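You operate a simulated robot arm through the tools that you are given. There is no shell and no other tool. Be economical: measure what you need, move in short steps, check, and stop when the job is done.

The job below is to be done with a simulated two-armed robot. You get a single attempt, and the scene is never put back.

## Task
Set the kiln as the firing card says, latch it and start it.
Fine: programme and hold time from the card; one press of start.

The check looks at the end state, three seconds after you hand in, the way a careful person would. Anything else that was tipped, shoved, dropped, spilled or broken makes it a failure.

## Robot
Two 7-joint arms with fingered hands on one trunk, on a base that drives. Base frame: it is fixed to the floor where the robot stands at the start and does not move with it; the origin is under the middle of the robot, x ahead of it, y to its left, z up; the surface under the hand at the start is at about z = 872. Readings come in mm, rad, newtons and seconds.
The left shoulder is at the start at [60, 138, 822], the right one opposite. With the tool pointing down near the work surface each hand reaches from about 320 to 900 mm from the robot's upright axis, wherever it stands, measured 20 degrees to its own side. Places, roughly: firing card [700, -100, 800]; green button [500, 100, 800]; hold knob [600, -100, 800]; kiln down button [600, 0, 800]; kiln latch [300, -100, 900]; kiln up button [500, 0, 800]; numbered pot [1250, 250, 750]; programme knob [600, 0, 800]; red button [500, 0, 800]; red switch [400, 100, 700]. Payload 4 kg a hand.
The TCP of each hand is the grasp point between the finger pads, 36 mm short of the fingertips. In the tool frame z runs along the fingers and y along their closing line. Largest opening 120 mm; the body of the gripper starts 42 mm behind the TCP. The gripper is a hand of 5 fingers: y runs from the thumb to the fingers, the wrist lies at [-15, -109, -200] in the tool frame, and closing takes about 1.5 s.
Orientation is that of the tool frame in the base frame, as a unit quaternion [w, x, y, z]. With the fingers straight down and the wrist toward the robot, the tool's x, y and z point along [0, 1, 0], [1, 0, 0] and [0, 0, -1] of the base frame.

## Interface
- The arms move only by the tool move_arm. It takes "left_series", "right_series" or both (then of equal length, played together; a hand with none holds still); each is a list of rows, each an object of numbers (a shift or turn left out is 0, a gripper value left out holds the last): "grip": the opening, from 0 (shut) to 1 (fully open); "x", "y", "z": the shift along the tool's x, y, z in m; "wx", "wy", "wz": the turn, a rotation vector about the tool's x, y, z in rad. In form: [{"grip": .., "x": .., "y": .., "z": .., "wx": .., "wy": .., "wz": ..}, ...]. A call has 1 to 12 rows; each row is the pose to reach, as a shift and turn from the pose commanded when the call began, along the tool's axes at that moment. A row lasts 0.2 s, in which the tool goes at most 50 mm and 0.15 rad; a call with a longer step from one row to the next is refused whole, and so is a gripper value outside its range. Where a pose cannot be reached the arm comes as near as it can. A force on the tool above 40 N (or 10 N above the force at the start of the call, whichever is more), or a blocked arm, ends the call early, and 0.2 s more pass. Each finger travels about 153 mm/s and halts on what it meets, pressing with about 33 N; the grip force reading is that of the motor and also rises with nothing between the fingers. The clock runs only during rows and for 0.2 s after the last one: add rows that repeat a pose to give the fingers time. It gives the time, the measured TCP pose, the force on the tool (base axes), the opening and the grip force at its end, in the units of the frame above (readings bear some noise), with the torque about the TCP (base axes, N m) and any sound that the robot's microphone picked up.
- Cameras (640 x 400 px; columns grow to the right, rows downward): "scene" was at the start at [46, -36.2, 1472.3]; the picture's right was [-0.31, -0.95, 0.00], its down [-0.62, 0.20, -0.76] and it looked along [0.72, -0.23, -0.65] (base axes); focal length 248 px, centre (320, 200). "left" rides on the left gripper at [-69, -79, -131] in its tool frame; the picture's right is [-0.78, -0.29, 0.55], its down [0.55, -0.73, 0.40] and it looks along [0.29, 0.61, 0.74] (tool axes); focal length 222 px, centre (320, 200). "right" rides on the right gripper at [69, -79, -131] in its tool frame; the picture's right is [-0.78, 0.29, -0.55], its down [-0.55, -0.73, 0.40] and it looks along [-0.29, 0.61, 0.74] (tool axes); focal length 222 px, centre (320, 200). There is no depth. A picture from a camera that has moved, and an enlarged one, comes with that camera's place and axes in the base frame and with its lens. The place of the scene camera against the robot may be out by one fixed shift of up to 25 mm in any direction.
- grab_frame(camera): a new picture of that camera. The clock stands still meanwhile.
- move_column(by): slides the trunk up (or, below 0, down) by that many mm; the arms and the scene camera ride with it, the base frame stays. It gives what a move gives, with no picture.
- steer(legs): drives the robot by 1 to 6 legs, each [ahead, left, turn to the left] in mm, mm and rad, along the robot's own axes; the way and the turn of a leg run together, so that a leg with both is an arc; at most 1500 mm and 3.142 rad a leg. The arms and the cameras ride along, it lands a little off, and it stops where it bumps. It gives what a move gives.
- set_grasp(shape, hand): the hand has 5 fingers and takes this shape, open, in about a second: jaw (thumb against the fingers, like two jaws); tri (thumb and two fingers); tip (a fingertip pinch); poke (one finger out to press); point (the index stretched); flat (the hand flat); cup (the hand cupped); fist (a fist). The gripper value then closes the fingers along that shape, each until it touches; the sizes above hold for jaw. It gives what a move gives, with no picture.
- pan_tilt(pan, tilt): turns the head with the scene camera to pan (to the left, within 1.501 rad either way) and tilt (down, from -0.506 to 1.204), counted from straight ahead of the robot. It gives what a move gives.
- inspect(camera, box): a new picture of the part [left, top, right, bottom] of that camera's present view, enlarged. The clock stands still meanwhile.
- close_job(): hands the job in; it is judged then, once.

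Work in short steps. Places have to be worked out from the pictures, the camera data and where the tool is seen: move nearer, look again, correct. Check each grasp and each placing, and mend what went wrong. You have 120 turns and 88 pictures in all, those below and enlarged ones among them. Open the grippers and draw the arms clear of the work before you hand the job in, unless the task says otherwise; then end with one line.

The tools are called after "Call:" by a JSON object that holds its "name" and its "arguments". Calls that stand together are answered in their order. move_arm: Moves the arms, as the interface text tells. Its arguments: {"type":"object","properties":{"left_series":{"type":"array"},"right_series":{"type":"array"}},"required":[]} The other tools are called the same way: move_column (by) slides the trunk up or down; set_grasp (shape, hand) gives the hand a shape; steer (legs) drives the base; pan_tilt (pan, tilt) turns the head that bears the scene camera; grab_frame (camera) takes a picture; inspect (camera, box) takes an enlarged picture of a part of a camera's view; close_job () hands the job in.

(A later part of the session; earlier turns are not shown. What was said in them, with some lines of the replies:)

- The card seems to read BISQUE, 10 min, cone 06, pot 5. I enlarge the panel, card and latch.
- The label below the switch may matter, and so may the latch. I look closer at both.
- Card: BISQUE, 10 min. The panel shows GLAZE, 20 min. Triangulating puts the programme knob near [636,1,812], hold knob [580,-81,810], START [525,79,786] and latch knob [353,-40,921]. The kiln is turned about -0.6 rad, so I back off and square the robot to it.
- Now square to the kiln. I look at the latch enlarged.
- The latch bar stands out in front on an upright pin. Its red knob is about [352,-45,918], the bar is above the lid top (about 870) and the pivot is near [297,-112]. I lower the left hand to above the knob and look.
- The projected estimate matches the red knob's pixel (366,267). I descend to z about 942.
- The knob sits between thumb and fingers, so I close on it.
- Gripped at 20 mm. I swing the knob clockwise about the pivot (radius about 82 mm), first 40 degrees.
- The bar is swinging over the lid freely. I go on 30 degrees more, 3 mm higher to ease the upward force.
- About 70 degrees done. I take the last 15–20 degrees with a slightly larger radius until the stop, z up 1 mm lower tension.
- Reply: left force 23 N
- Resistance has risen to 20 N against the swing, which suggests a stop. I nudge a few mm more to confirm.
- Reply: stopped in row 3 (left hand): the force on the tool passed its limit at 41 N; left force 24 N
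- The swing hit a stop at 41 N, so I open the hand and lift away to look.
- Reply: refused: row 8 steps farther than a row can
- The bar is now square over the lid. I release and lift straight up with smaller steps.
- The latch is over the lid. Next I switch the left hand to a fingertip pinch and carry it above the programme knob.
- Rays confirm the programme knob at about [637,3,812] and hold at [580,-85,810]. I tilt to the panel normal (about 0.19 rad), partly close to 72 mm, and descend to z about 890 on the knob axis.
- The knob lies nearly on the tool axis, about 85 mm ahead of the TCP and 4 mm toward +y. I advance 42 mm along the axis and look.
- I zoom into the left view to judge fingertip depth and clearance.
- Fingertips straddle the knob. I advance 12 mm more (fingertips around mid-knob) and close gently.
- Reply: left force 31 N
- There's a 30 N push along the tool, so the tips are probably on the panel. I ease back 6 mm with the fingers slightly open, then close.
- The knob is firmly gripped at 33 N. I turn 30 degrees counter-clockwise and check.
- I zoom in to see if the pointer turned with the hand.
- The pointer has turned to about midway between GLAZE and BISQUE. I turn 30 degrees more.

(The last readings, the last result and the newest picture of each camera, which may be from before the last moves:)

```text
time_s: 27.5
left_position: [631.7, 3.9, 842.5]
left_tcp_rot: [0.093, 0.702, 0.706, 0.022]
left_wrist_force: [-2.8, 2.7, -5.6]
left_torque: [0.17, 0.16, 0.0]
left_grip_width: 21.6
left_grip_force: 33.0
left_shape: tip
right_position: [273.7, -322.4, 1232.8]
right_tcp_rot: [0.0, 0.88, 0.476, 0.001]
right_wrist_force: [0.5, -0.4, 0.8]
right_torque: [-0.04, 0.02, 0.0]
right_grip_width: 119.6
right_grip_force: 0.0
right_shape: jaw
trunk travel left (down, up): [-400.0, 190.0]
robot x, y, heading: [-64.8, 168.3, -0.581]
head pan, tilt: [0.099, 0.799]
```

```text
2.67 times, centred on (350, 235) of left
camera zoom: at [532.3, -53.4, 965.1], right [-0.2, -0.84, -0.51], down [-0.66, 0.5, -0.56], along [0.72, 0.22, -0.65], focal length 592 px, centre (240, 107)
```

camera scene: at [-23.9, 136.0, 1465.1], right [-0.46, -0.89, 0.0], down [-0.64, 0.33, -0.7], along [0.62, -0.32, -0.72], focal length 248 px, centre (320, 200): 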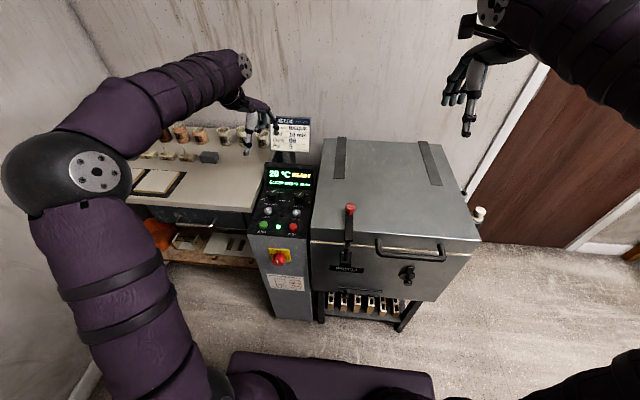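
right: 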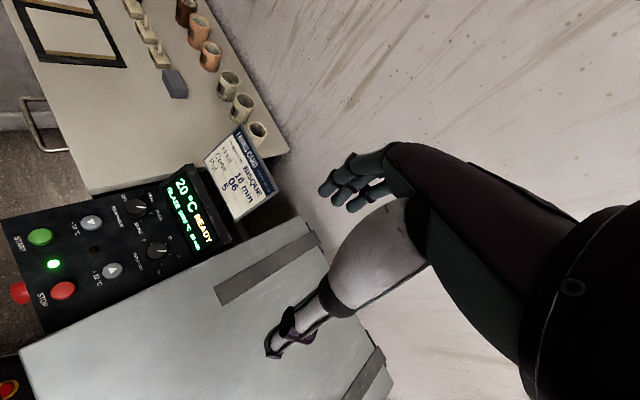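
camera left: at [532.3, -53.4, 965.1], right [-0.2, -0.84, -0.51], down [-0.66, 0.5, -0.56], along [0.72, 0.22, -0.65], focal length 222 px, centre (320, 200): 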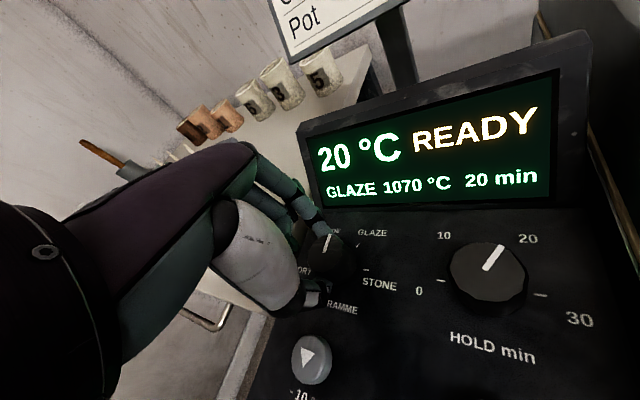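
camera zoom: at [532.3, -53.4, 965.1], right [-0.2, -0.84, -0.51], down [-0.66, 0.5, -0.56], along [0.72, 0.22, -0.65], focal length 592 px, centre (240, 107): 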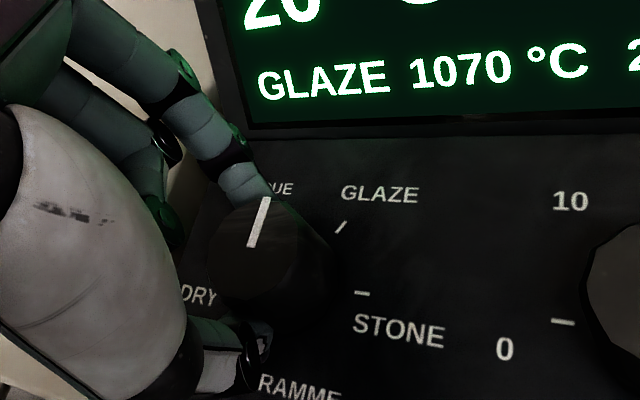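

The pointer moved only about 20 degrees because the fingertips slipped. I open, back off, wind the wrist back and change to a three-finger grasp.

Call:
{"name": "move_arm", "arguments": {"left_series": [{"grip": 0.4}, {"grip": 0.6}, {"grip": 0.6, "z": -0.025}, {"z": -0.05}, {"z": -0.05, "wz": 0.14}, {"z": -0.05, "wz": 0.28}, {"z": -0.05, "wz": 0.42}, {"z": -0.05, "wz": 0.56}, {"z": -0.05, "wz": 0.7}, {"z": -0.05, "wz": 0.84}, {"z": -0.05, "wz": 0.98}]}}

Call:
{"name": "set_grasp", "arguments": {"hand": "left", "shape": "tri"}}

Call:
{"name": "grab_frame", "arguments": {"camera": "left"}}

Call:
{"name": "inspect", "arguments": {"camera": "scene", "box": [240, 140, 330, 240]}}

```text
time_s: 29.9
left_position: [626.0, 9.5, 890.6]
left_tcp_rot: [0.071, 0.952, 0.291, 0.064]
left_wrist_force: [0.4, -0.5, 0.4]
left_torque: [0.05, -0.03, 0.01]
left_grip_width: 71.7
left_grip_force: 0.0
left_shape: tip
right_position: [272.9, -323.4, 1232.4]
right_tcp_rot: [0.0, 0.88, 0.475, 0.0]
right_wrist_force: [1.3, -0.4, 0.3]
right_torque: [-0.03, 0.02, 0.02]
right_grip_width: 119.5
right_grip_force: 0.0
right_shape: jaw
trunk travel left (down, up): [-400.0, 190.0]
robot x, y, heading: [-65.9, 166.8, -0.579]
head pan, tilt: [0.099, 0.799]
```

```text
time_s: 30.8
left_position: [625.6, 9.1, 891.0]
left_tcp_rot: [0.071, 0.952, 0.292, 0.063]
left_wrist_force: [0.0, -0.2, -0.5]
left_torque: [0.01, 0.0, -0.01]
left_grip_width: 119.8
left_grip_force: 0.1
left_shape: tri
right_position: [274.4, -322.0, 1232.1]
right_tcp_rot: [0.0, 0.88, 0.475, 0.0]
right_wrist_force: [-0.7, 1.1, -0.2]
right_torque: [0.02, 0.02, -0.02]
right_grip_width: 119.7
right_grip_force: 0.0
right_shape: jaw
trunk travel left (down, up): [-400.0, 190.0]
robot x, y, heading: [-69.1, 165.9, -0.581]
head pan, tilt: [0.099, 0.799]
```

```text
51 pictures are left
camera left: at [502.5, 47.6, 1000.3], right [-0.72, -0.26, -0.65], down [0.11, 0.87, -0.47], along [0.69, -0.41, -0.6], focal length 222 px, centre (320, 200)
```

left: 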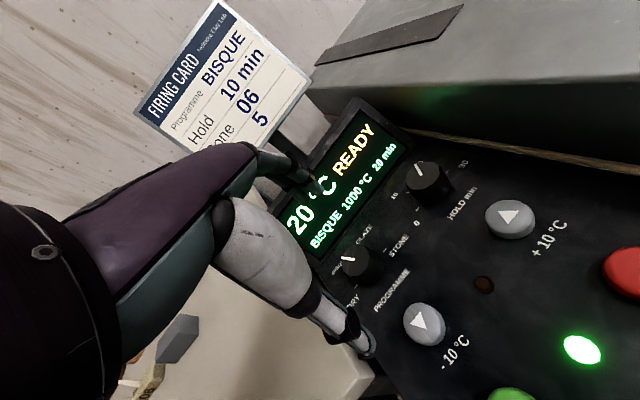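

```text
4.00 times, centred on (285, 190) of scene
camera zoom: at [-24.4, 136.1, 1465.0], right [-0.46, -0.89, 0.0], down [-0.64, 0.33, -0.7], along [0.62, -0.32, -0.72], focal length 991 px, centre (460, 240)
```

zoom: 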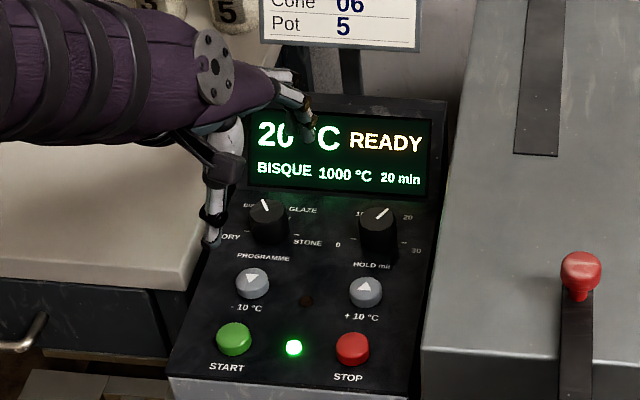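

The display now reads BISQUE 1000 °C and the pointer sits at BISQUE. Now I return to the pinch shape and shift sideways to above the hold knob.

Call:
{"name": "set_grasp", "arguments": {"hand": "left", "shape": "tip"}}

Call:
{"name": "move_arm", "arguments": {"left_series": [{"grip": 0.6, "x": -0.03, "y": 0.0125}, {"x": -0.06, "y": 0.025}, {"x": -0.0934, "y": 0.0384}, {"x": -0.0934, "y": 0.0384}]}}

Call:
{"name": "grab_frame", "arguments": {"camera": "left"}}

```text
time_s: 31.7
left_position: [624.4, 9.6, 890.8]
left_tcp_rot: [0.07, 0.951, 0.293, 0.063]
left_wrist_force: [0.7, 0.3, 0.2]
left_torque: [0.02, -0.01, 0.01]
left_grip_width: 119.9
left_grip_force: 0.1
left_shape: tip
right_position: [275.0, -322.5, 1231.3]
right_tcp_rot: [0.0, 0.88, 0.475, 0.0]
right_wrist_force: [-0.1, -0.3, 0.3]
right_torque: [-0.01, -0.01, 0.0]
right_grip_width: 119.7
right_grip_force: 0.0
right_shape: jaw
trunk travel left (down, up): [-400.0, 190.0]
robot x, y, heading: [-59.2, 167.1, -0.584]
head pan, tilt: [0.099, 0.799]
```

```text
time_s: 32.7
left_position: [569.7, -74.1, 888.5]
left_tcp_rot: [0.071, 0.951, 0.294, 0.062]
left_wrist_force: [-1.5, 0.4, 0.9]
left_torque: [0.04, 0.04, 0.02]
left_grip_width: 72.2
left_grip_force: 0.2
left_shape: tip
right_position: [276.0, -321.8, 1232.2]
right_tcp_rot: [0.0, 0.88, 0.475, 0.0]
right_wrist_force: [-0.2, -0.5, 0.2]
right_torque: [-0.02, 0.01, -0.03]
right_grip_width: 119.7
right_grip_force: 0.0
right_shape: jaw
trunk travel left (down, up): [-400.0, 190.0]
robot x, y, heading: [-62.4, 168.4, -0.584]
head pan, tilt: [0.099, 0.799]
```

```text
49 pictures are left
camera left: at [447.3, -36.0, 998.2], right [-0.72, -0.26, -0.65], down [0.11, 0.87, -0.47], along [0.69, -0.41, -0.6], focal length 222 px, centre (320, 200)
```

left: 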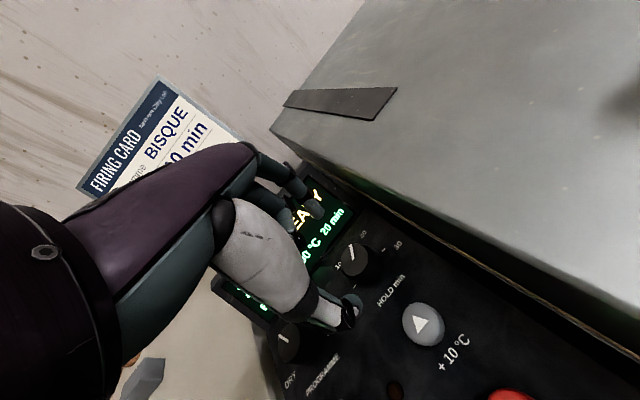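

The hold knob appears almost exactly where the programme knob was. I advance 40 mm with the fingers at 72 mm and look.

Call:
{"name": "move_arm", "arguments": {"left_series": [{"z": 0.015}, {"z": 0.03}, {"z": 0.04}, {"z": 0.04}]}}

Call:
{"name": "inspect", "arguments": {"camera": "left", "box": [250, 170, 410, 340]}}

Call:
{"name": "inspect", "arguments": {"camera": "scene", "box": [240, 140, 330, 240]}}

```text
time_s: 33.7
left_position: [575.9, -78.1, 850.1]
left_tcp_rot: [0.071, 0.952, 0.292, 0.062]
left_wrist_force: [-0.6, 0.1, 0.4]
left_torque: [0.0, -0.02, 0.02]
left_grip_width: 72.3
left_grip_force: 0.0
left_shape: tip
right_position: [273.9, -323.0, 1231.4]
right_tcp_rot: [0.0, 0.88, 0.475, 0.0]
right_wrist_force: [0.0, 0.2, 0.5]
right_torque: [-0.01, 0.04, 0.02]
right_grip_width: 119.6
right_grip_force: 0.1
right_shape: jaw
trunk travel left (down, up): [-400.0, 190.0]
robot x, y, heading: [-65.0, 167.2, -0.583]
head pan, tilt: [0.099, 0.799]
```

```text
2.35 times, centred on (330, 255) of left
camera zoom: at [453.0, -39.9, 960.3], right [-0.72, -0.26, -0.65], down [0.11, 0.87, -0.47], along [0.69, -0.41, -0.6], focal length 523 px, centre (296, 71)
```

zoom: 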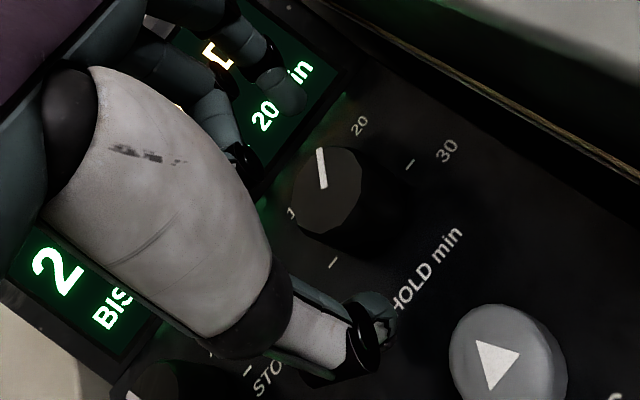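

```text
4.00 times, centred on (285, 190) of scene
camera zoom: at [-24.3, 136.1, 1465.1], right [-0.46, -0.89, 0.0], down [-0.64, 0.33, -0.7], along [0.62, -0.32, -0.72], focal length 991 px, centre (460, 240)
```

zoom: 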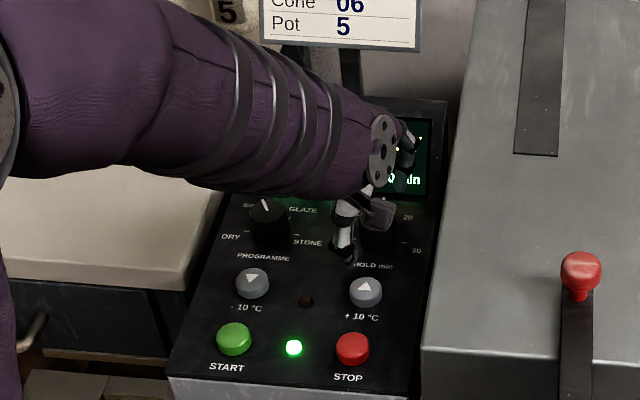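

Well centred. I advance 8 mm and close on the hold knob.

Call:
{"name": "move_arm", "arguments": {"left_series": [{"z": 0.008}, {"z": 0.008, "grip": 0.4}, {"z": 0.008, "grip": 0.2}, {"z": 0.008, "grip": 0.0}, {"z": 0.008, "grip": 0.0}, {"z": 0.008, "grip": 0.0}]}}

Call:
{"name": "inspect", "arguments": {"camera": "left", "box": [250, 170, 410, 340]}}

```text
time_s: 35.1
left_position: [577.2, -78.4, 841.3]
left_tcp_rot: [0.071, 0.952, 0.292, 0.063]
left_wrist_force: [0.5, 5.9, -2.0]
left_torque: [0.21, 0.05, 0.01]
left_grip_width: 25.3
left_grip_force: 33.8
left_shape: tip
right_position: [275.6, -321.4, 1231.9]
right_tcp_rot: [0.001, 0.88, 0.474, -0.001]
right_wrist_force: [-0.4, -0.1, -0.4]
right_torque: [0.01, 0.0, -0.04]
right_grip_width: 119.6
right_grip_force: 0.1
right_shape: jaw
trunk travel left (down, up): [-400.0, 190.0]
robot x, y, heading: [-65.3, 166.2, -0.586]
head pan, tilt: [0.099, 0.799]
```

```text
2.35 times, centred on (330, 255) of left
camera zoom: at [454.8, -40.2, 952.6], right [-0.72, -0.26, -0.65], down [0.11, 0.87, -0.47], along [0.69, -0.41, -0.6], focal length 523 px, centre (296, 71)
```

zoom: 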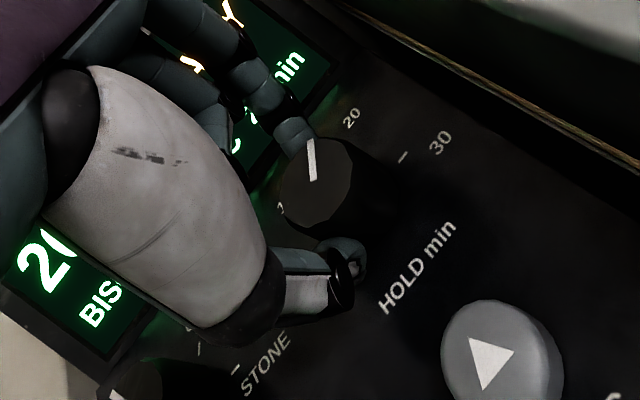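

The grip matches the earlier one (25 mm, 33 N). I repeat the same counter-clockwise turn of about 1.05 rad.

Call:
{"name": "move_arm", "arguments": {"left_series": [{"wz": -0.1}, {"wz": -0.2}, {"wz": -0.3}, {"wz": -0.4}, {"wz": -0.5}, {"wz": -0.6}, {"wz": -0.7}, {"wz": -0.8}, {"wz": -0.9}, {"wz": -1.02}, {"wz": -1.02}]}}

Call:
{"name": "grab_frame", "arguments": {"camera": "left"}}

```text
time_s: 37.5
left_position: [576.2, -78.6, 842.4]
left_tcp_rot: [0.093, 0.687, 0.72, 0.02]
left_wrist_force: [-2.6, 6.3, -6.2]
left_torque: [0.19, 0.07, -0.04]
left_grip_width: 22.9
left_grip_force: 33.3
left_shape: tip
right_position: [275.2, -321.5, 1232.4]
right_tcp_rot: [0.0, 0.88, 0.475, 0.0]
right_wrist_force: [0.0, -0.5, -0.1]
right_torque: [-0.04, 0.01, 0.01]
right_grip_width: 119.5
right_grip_force: 0.0
right_shape: jaw
trunk travel left (down, up): [-400.0, 190.0]
robot x, y, heading: [-62.9, 168.9, -0.58]
head pan, tilt: [0.099, 0.799]
```

```text
45 pictures are left
camera left: at [479.7, -140.0, 966.9], right [-0.17, -0.85, -0.5], down [-0.68, 0.47, -0.56], along [0.71, 0.24, -0.66], focal length 222 px, centre (320, 200)
```

left: 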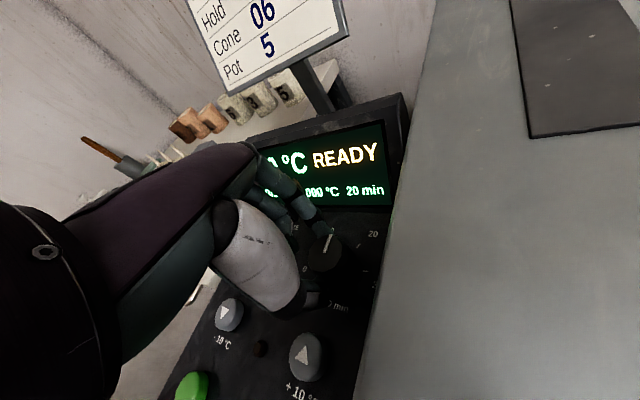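

Same state as with the first knob just before release. I open, retreat and wind the wrist back.

Call:
{"name": "move_arm", "arguments": {"left_series": [{"grip": 0.4}, {"grip": 0.6}, {"grip": 0.6, "z": -0.025}, {"z": -0.05}, {"z": -0.05, "wz": 0.14}, {"z": -0.05, "wz": 0.28}, {"z": -0.05, "wz": 0.42}]}}

Call:
{"name": "grab_frame", "arguments": {"camera": "left"}}

```text
time_s: 39.1
left_position: [569.0, -74.2, 891.3]
left_tcp_rot: [0.087, 0.824, 0.559, 0.04]
left_wrist_force: [-0.7, 0.0, -0.6]
left_torque: [-0.03, 0.03, -0.04]
left_grip_width: 71.7
left_grip_force: 0.0
left_shape: tip
right_position: [273.8, -321.8, 1232.5]
right_tcp_rot: [0.0, 0.88, 0.475, 0.0]
right_wrist_force: [0.2, 0.0, -0.1]
right_torque: [-0.03, 0.01, -0.02]
right_grip_width: 119.8
right_grip_force: 0.1
right_shape: jaw
trunk travel left (down, up): [-400.0, 190.0]
robot x, y, heading: [-64.5, 166.4, -0.583]
head pan, tilt: [0.099, 0.799]
```

```text
44 pictures are left
camera left: at [449.1, -97.7, 1007.5], right [-0.47, -0.68, -0.57], down [-0.4, 0.73, -0.55], along [0.79, -0.03, -0.62], focal length 222 px, centre (320, 200)
```

left: 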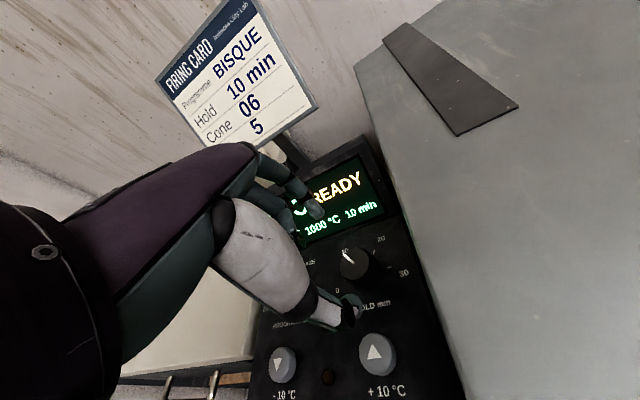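

Display now reads 10 min. I lift, move above START and switch to the poke shape.

Call:
{"name": "move_arm", "arguments": {"left_series": [{"z": -0.045}, {"x": 0.03, "y": -0.028, "z": -0.07}, {"x": 0.06, "y": -0.056, "z": -0.07}, {"x": 0.09, "y": -0.084, "z": -0.07}, {"x": 0.1263, "y": -0.1169, "z": -0.0693}, {"x": 0.1263, "y": -0.1169, "z": -0.0693}]}}

Call:
{"name": "set_grasp", "arguments": {"hand": "left", "shape": "poke"}}

Call:
{"name": "grab_frame", "arguments": {"camera": "left"}}

Call:
{"name": "inspect", "arguments": {"camera": "scene", "box": [230, 130, 340, 260]}}

```text
time_s: 40.5
left_position: [497.2, 90.8, 933.2]
left_tcp_rot: [0.087, 0.823, 0.56, 0.039]
left_wrist_force: [0.1, -0.5, 0.0]
left_torque: [-0.03, -0.02, 0.02]
left_grip_width: 71.9
left_grip_force: 0.0
left_shape: tip
right_position: [274.0, -321.4, 1232.1]
right_tcp_rot: [0.0, 0.88, 0.475, 0.0]
right_wrist_force: [0.1, 0.6, -0.8]
right_torque: [0.01, -0.01, 0.0]
right_grip_width: 119.8
right_grip_force: 0.0
right_shape: jaw
trunk travel left (down, up): [-400.0, 190.0]
robot x, y, heading: [-61.0, 163.4, -0.578]
head pan, tilt: [0.099, 0.799]
```

```text
time_s: 41.4
left_position: [496.3, 90.9, 932.4]
left_tcp_rot: [0.086, 0.823, 0.56, 0.039]
left_wrist_force: [0.0, -0.6, -0.6]
left_torque: [-0.02, 0.03, -0.01]
left_grip_width: 0.0
left_grip_force: 0.1
left_shape: poke
right_position: [274.4, -323.1, 1232.4]
right_tcp_rot: [0.0, 0.88, 0.475, 0.0]
right_wrist_force: [-0.4, -0.7, 0.9]
right_torque: [0.04, -0.02, -0.02]
right_grip_width: 119.6
right_grip_force: 0.0
right_shape: jaw
trunk travel left (down, up): [-400.0, 190.0]
robot x, y, heading: [-66.5, 165.8, -0.58]
head pan, tilt: [0.099, 0.799]
```

```text
43 pictures are left
camera left: at [377.0, 67.5, 1049.9], right [-0.47, -0.68, -0.57], down [-0.41, 0.73, -0.55], along [0.79, -0.03, -0.62], focal length 222 px, centre (320, 200)
```

left: 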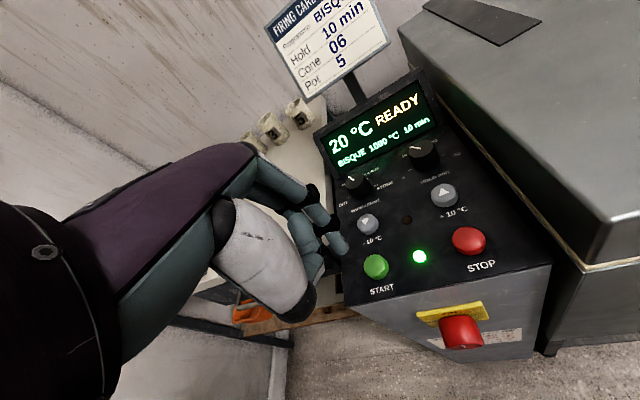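

```text
3.08 times, centred on (285, 195) of scene
camera zoom: at [-24.4, 136.1, 1465.1], right [-0.46, -0.89, 0.0], down [-0.64, 0.33, -0.7], along [0.62, -0.32, -0.72], focal length 762 px, centre (428, 215)
```

zoom: 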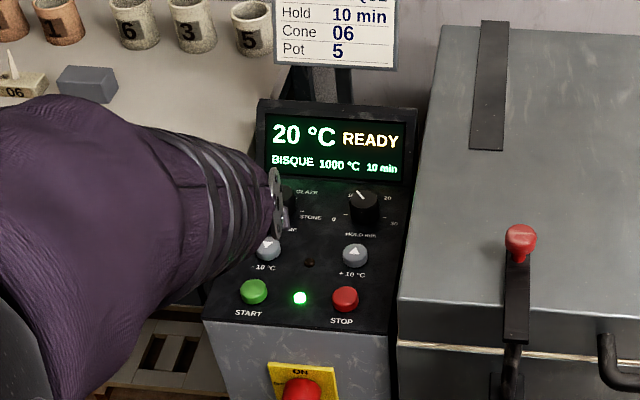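

Both settings are right. I zoom on the poking fingertip versus the START button.

Call:
{"name": "inspect", "arguments": {"camera": "left", "box": [270, 190, 430, 310]}}

```text
3.33 times, centred on (350, 250) of left
camera zoom: at [377.0, 67.5, 1049.9], right [-0.47, -0.68, -0.57], down [-0.41, 0.73, -0.55], along [0.79, -0.03, -0.62], focal length 740 px, centre (220, 33)
```

zoom: 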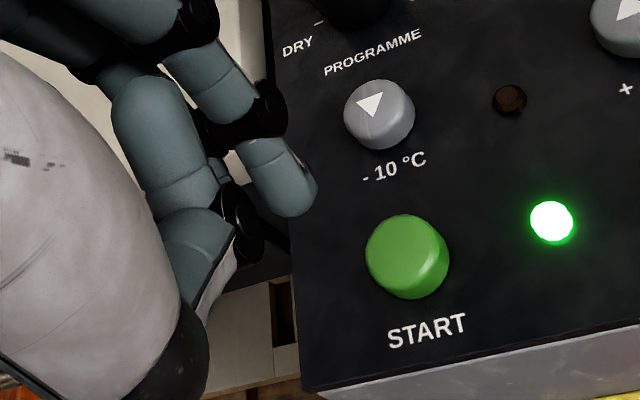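

The fingertip lies near the tool axis. I advance 65 mm along it and re-check alignment.

Call:
{"name": "move_arm", "arguments": {"left_series": [{"z": 0.03, "y": 0.002}, {"z": 0.05, "y": 0.004}, {"z": 0.065, "y": 0.004}, {"z": 0.065, "y": 0.004}]}}

Call:
{"name": "inspect", "arguments": {"camera": "left", "box": [270, 190, 430, 310]}}

Call:
{"name": "inspect", "arguments": {"camera": "scene", "box": [235, 190, 315, 260]}}

```text
time_s: 42.4
left_position: [510.3, 83.7, 870.8]
left_tcp_rot: [0.087, 0.823, 0.56, 0.039]
left_wrist_force: [-0.3, -0.1, 0.3]
left_torque: [0.0, 0.01, -0.03]
left_grip_width: 0.0
left_grip_force: 0.1
left_shape: poke
right_position: [273.5, -322.0, 1232.7]
right_tcp_rot: [0.0, 0.88, 0.475, 0.0]
right_wrist_force: [-0.9, -0.9, 0.2]
right_torque: [0.0, -0.02, 0.0]
right_grip_width: 119.6
right_grip_force: 0.1
right_shape: jaw
trunk travel left (down, up): [-400.0, 190.0]
robot x, y, heading: [-65.3, 166.1, -0.584]
head pan, tilt: [0.099, 0.799]
```

```text
3.33 times, centred on (350, 250) of left
camera zoom: at [391.3, 60.4, 986.1], right [-0.47, -0.68, -0.57], down [-0.41, 0.73, -0.55], along [0.79, -0.03, -0.62], focal length 740 px, centre (220, 33)
```

zoom: 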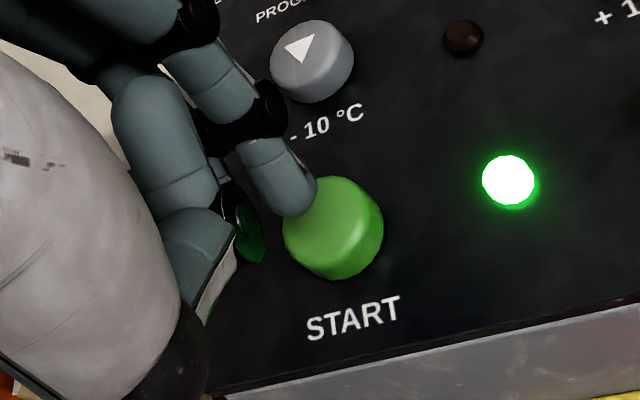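

```text
5.71 times, centred on (275, 225) of scene
camera zoom: at [-24.4, 136.0, 1465.1], right [-0.46, -0.89, 0.0], down [-0.64, 0.33, -0.7], along [0.62, -0.32, -0.72], focal length 1416 px, centre (577, 57)
```

zoom: 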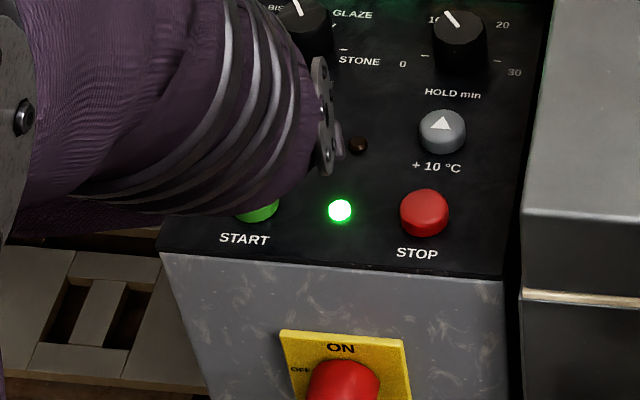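

START is about 30–40 mm beyond the tip and about 4 mm to +y. I advance 22 mm first, with a last look.

Call:
{"name": "move_arm", "arguments": {"left_series": [{"z": 0.01, "y": 0.002}, {"z": 0.018, "y": 0.004}, {"z": 0.022, "y": 0.004}, {"z": 0.022, "y": 0.004}]}}

Call:
{"name": "inspect", "arguments": {"camera": "left", "box": [270, 190, 430, 310]}}

```text
time_s: 43.4
left_position: [518.0, 80.5, 849.4]
left_tcp_rot: [0.087, 0.823, 0.56, 0.039]
left_wrist_force: [0.4, -0.2, 0.0]
left_torque: [-0.02, 0.01, -0.01]
left_grip_width: 0.1
left_grip_force: 0.0
left_shape: poke
right_position: [274.1, -322.6, 1233.7]
right_tcp_rot: [0.0, 0.88, 0.476, 0.001]
right_wrist_force: [0.2, -0.1, -0.5]
right_torque: [0.01, 0.02, 0.01]
right_grip_width: 119.7
right_grip_force: 0.1
right_shape: jaw
trunk travel left (down, up): [-400.0, 190.0]
robot x, y, heading: [-66.5, 166.5, -0.579]
head pan, tilt: [0.099, 0.799]
```

```text
3.33 times, centred on (350, 250) of left
camera zoom: at [398.8, 56.2, 966.1], right [-0.47, -0.68, -0.57], down [-0.41, 0.73, -0.55], along [0.79, -0.03, -0.62], focal length 740 px, centre (220, 33)
```

zoom: 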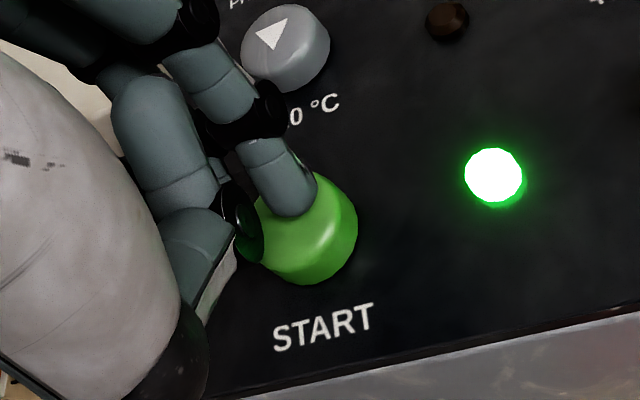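

Aligned over the button. I advance in 3 mm steps and watch the force.

Call:
{"name": "move_arm", "arguments": {"left_series": [{"z": 0.003}, {"z": 0.006}, {"z": 0.009}, {"z": 0.012}, {"z": 0.015}]}}

Call:
{"name": "inspect", "arguments": {"camera": "left", "box": [270, 190, 430, 310]}}

```text
time_s: 44.7
left_position: [523.8, 75.3, 840.9]
left_tcp_rot: [0.096, 0.822, 0.56, 0.041]
left_wrist_force: [-0.7, 0.4, 20.9]
left_torque: [-0.04, -0.08, 0.03]
left_grip_width: 0.0
left_grip_force: 0.0
left_shape: poke
right_position: [273.2, -322.1, 1231.2]
right_tcp_rot: [0.0, 0.88, 0.475, 0.0]
right_wrist_force: [-0.5, -0.1, 0.6]
right_torque: [0.04, -0.03, -0.02]
right_grip_width: 119.7
right_grip_force: 0.0
right_shape: jaw
trunk travel left (down, up): [-400.0, 190.0]
robot x, y, heading: [-66.9, 166.1, -0.581]
head pan, tilt: [0.099, 0.799]
heard: click
stopped in row 5 (left hand): the force on the tool passed its limit at 42 N (the readings are from after the stop); the commanded pose is now the measured one
```

```text
3.33 times, centred on (350, 250) of left
camera zoom: at [402.6, 53.3, 955.1], right [-0.46, -0.69, -0.57], down [-0.4, 0.73, -0.56], along [0.8, -0.03, -0.61], focal length 740 px, centre (220, 33)
```

zoom: 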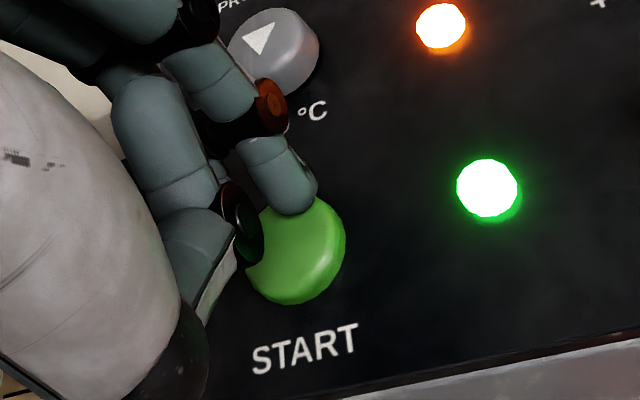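

A click, and the orange lamp came on: it started. I withdraw straight back along the tool and then clear to the side.

Call:
{"name": "move_arm", "arguments": {"left_series": [{"z": -0.03}, {"z": -0.07}, {"z": -0.115}, {"z": -0.16}, {"z": -0.205}, {"z": -0.25}, {"z": -0.25, "y": -0.04}, {"z": -0.25, "y": -0.08}]}}

Call:
{"name": "set_grasp", "arguments": {"hand": "left", "shape": "jaw"}}

Call:
{"name": "grab_frame", "arguments": {"camera": "left"}}

Call:
{"name": "grab_frame", "arguments": {"camera": "scene"}}

```text
time_s: 46.5
left_position: [409.4, 134.1, 1054.3]
left_tcp_rot: [0.089, 0.824, 0.56, 0.014]
left_wrist_force: [-0.5, 0.0, 0.3]
left_torque: [0.0, 0.0, 0.02]
left_grip_width: 0.0
left_grip_force: 0.1
left_shape: poke
right_position: [274.2, -321.8, 1232.9]
right_tcp_rot: [0.0, 0.88, 0.475, 0.0]
right_wrist_force: [0.3, -0.8, 0.5]
right_torque: [-0.02, -0.02, -0.01]
right_grip_width: 119.7
right_grip_force: 0.0
right_shape: jaw
trunk travel left (down, up): [-400.0, 190.0]
robot x, y, heading: [-65.3, 167.0, -0.579]
head pan, tilt: [0.099, 0.799]
```

```text
time_s: 47.4
left_position: [410.3, 132.8, 1056.4]
left_tcp_rot: [0.091, 0.823, 0.561, 0.015]
left_wrist_force: [0.7, 0.7, -0.3]
left_torque: [0.0, -0.01, -0.01]
left_grip_width: 120.4
left_grip_force: 0.0
left_shape: jaw
right_position: [274.1, -322.1, 1233.0]
right_tcp_rot: [0.0, 0.88, 0.474, 0.001]
right_wrist_force: [-0.7, 0.9, 0.3]
right_torque: [0.03, -0.02, -0.01]
right_grip_width: 119.4
right_grip_force: 0.1
right_shape: jaw
trunk travel left (down, up): [-400.0, 190.0]
robot x, y, heading: [-65.7, 166.2, -0.581]
head pan, tilt: [0.099, 0.799]
```

```text
36 pictures are left
camera left: at [294.6, 114.1, 1176.6], right [-0.49, -0.69, -0.53], down [-0.42, 0.72, -0.56], along [0.76, -0.05, -0.64], focal length 222 px, centre (320, 200)
```

left: 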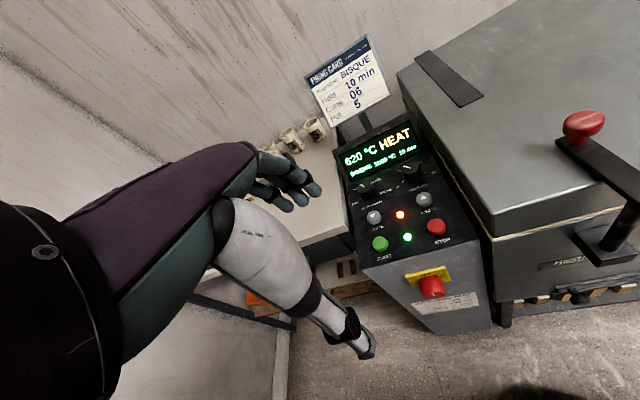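

```text
35 pictures are left
camera scene: at [-24.4, 136.1, 1465.0], right [-0.46, -0.89, 0.0], down [-0.64, 0.33, -0.7], along [0.62, -0.32, -0.72], focal length 248 px, centre (320, 200)
```

scene: 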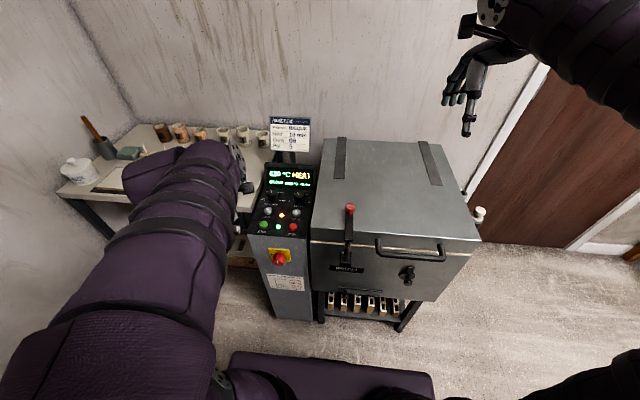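

The kiln is heating. I verify the display once more.

Call:
{"name": "inspect", "arguments": {"camera": "left", "box": [330, 110, 450, 200]}}

```text
4.44 times, centred on (390, 155) of left
camera zoom: at [294.6, 114.1, 1176.6], right [-0.49, -0.69, -0.53], down [-0.42, 0.72, -0.56], along [0.76, -0.05, -0.64], focal length 987 px, centre (9, 400)
```

zoom: 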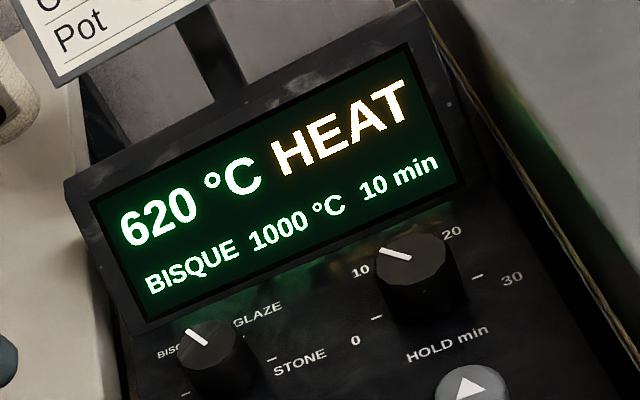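

The display reads BISQUE 1000 °C, 10 min, HEAT. The latch is closed, and the left hand is open and clear of the panel, so I hand in.

Call:
{"name": "close_job", "arguments": {}}

```text
The job is handed in.
```

The kiln is set to BISQUE (1000 °C) with a 10 min hold as the card says; it is latched, was started with one press of START, and was heating when I handed the job in.
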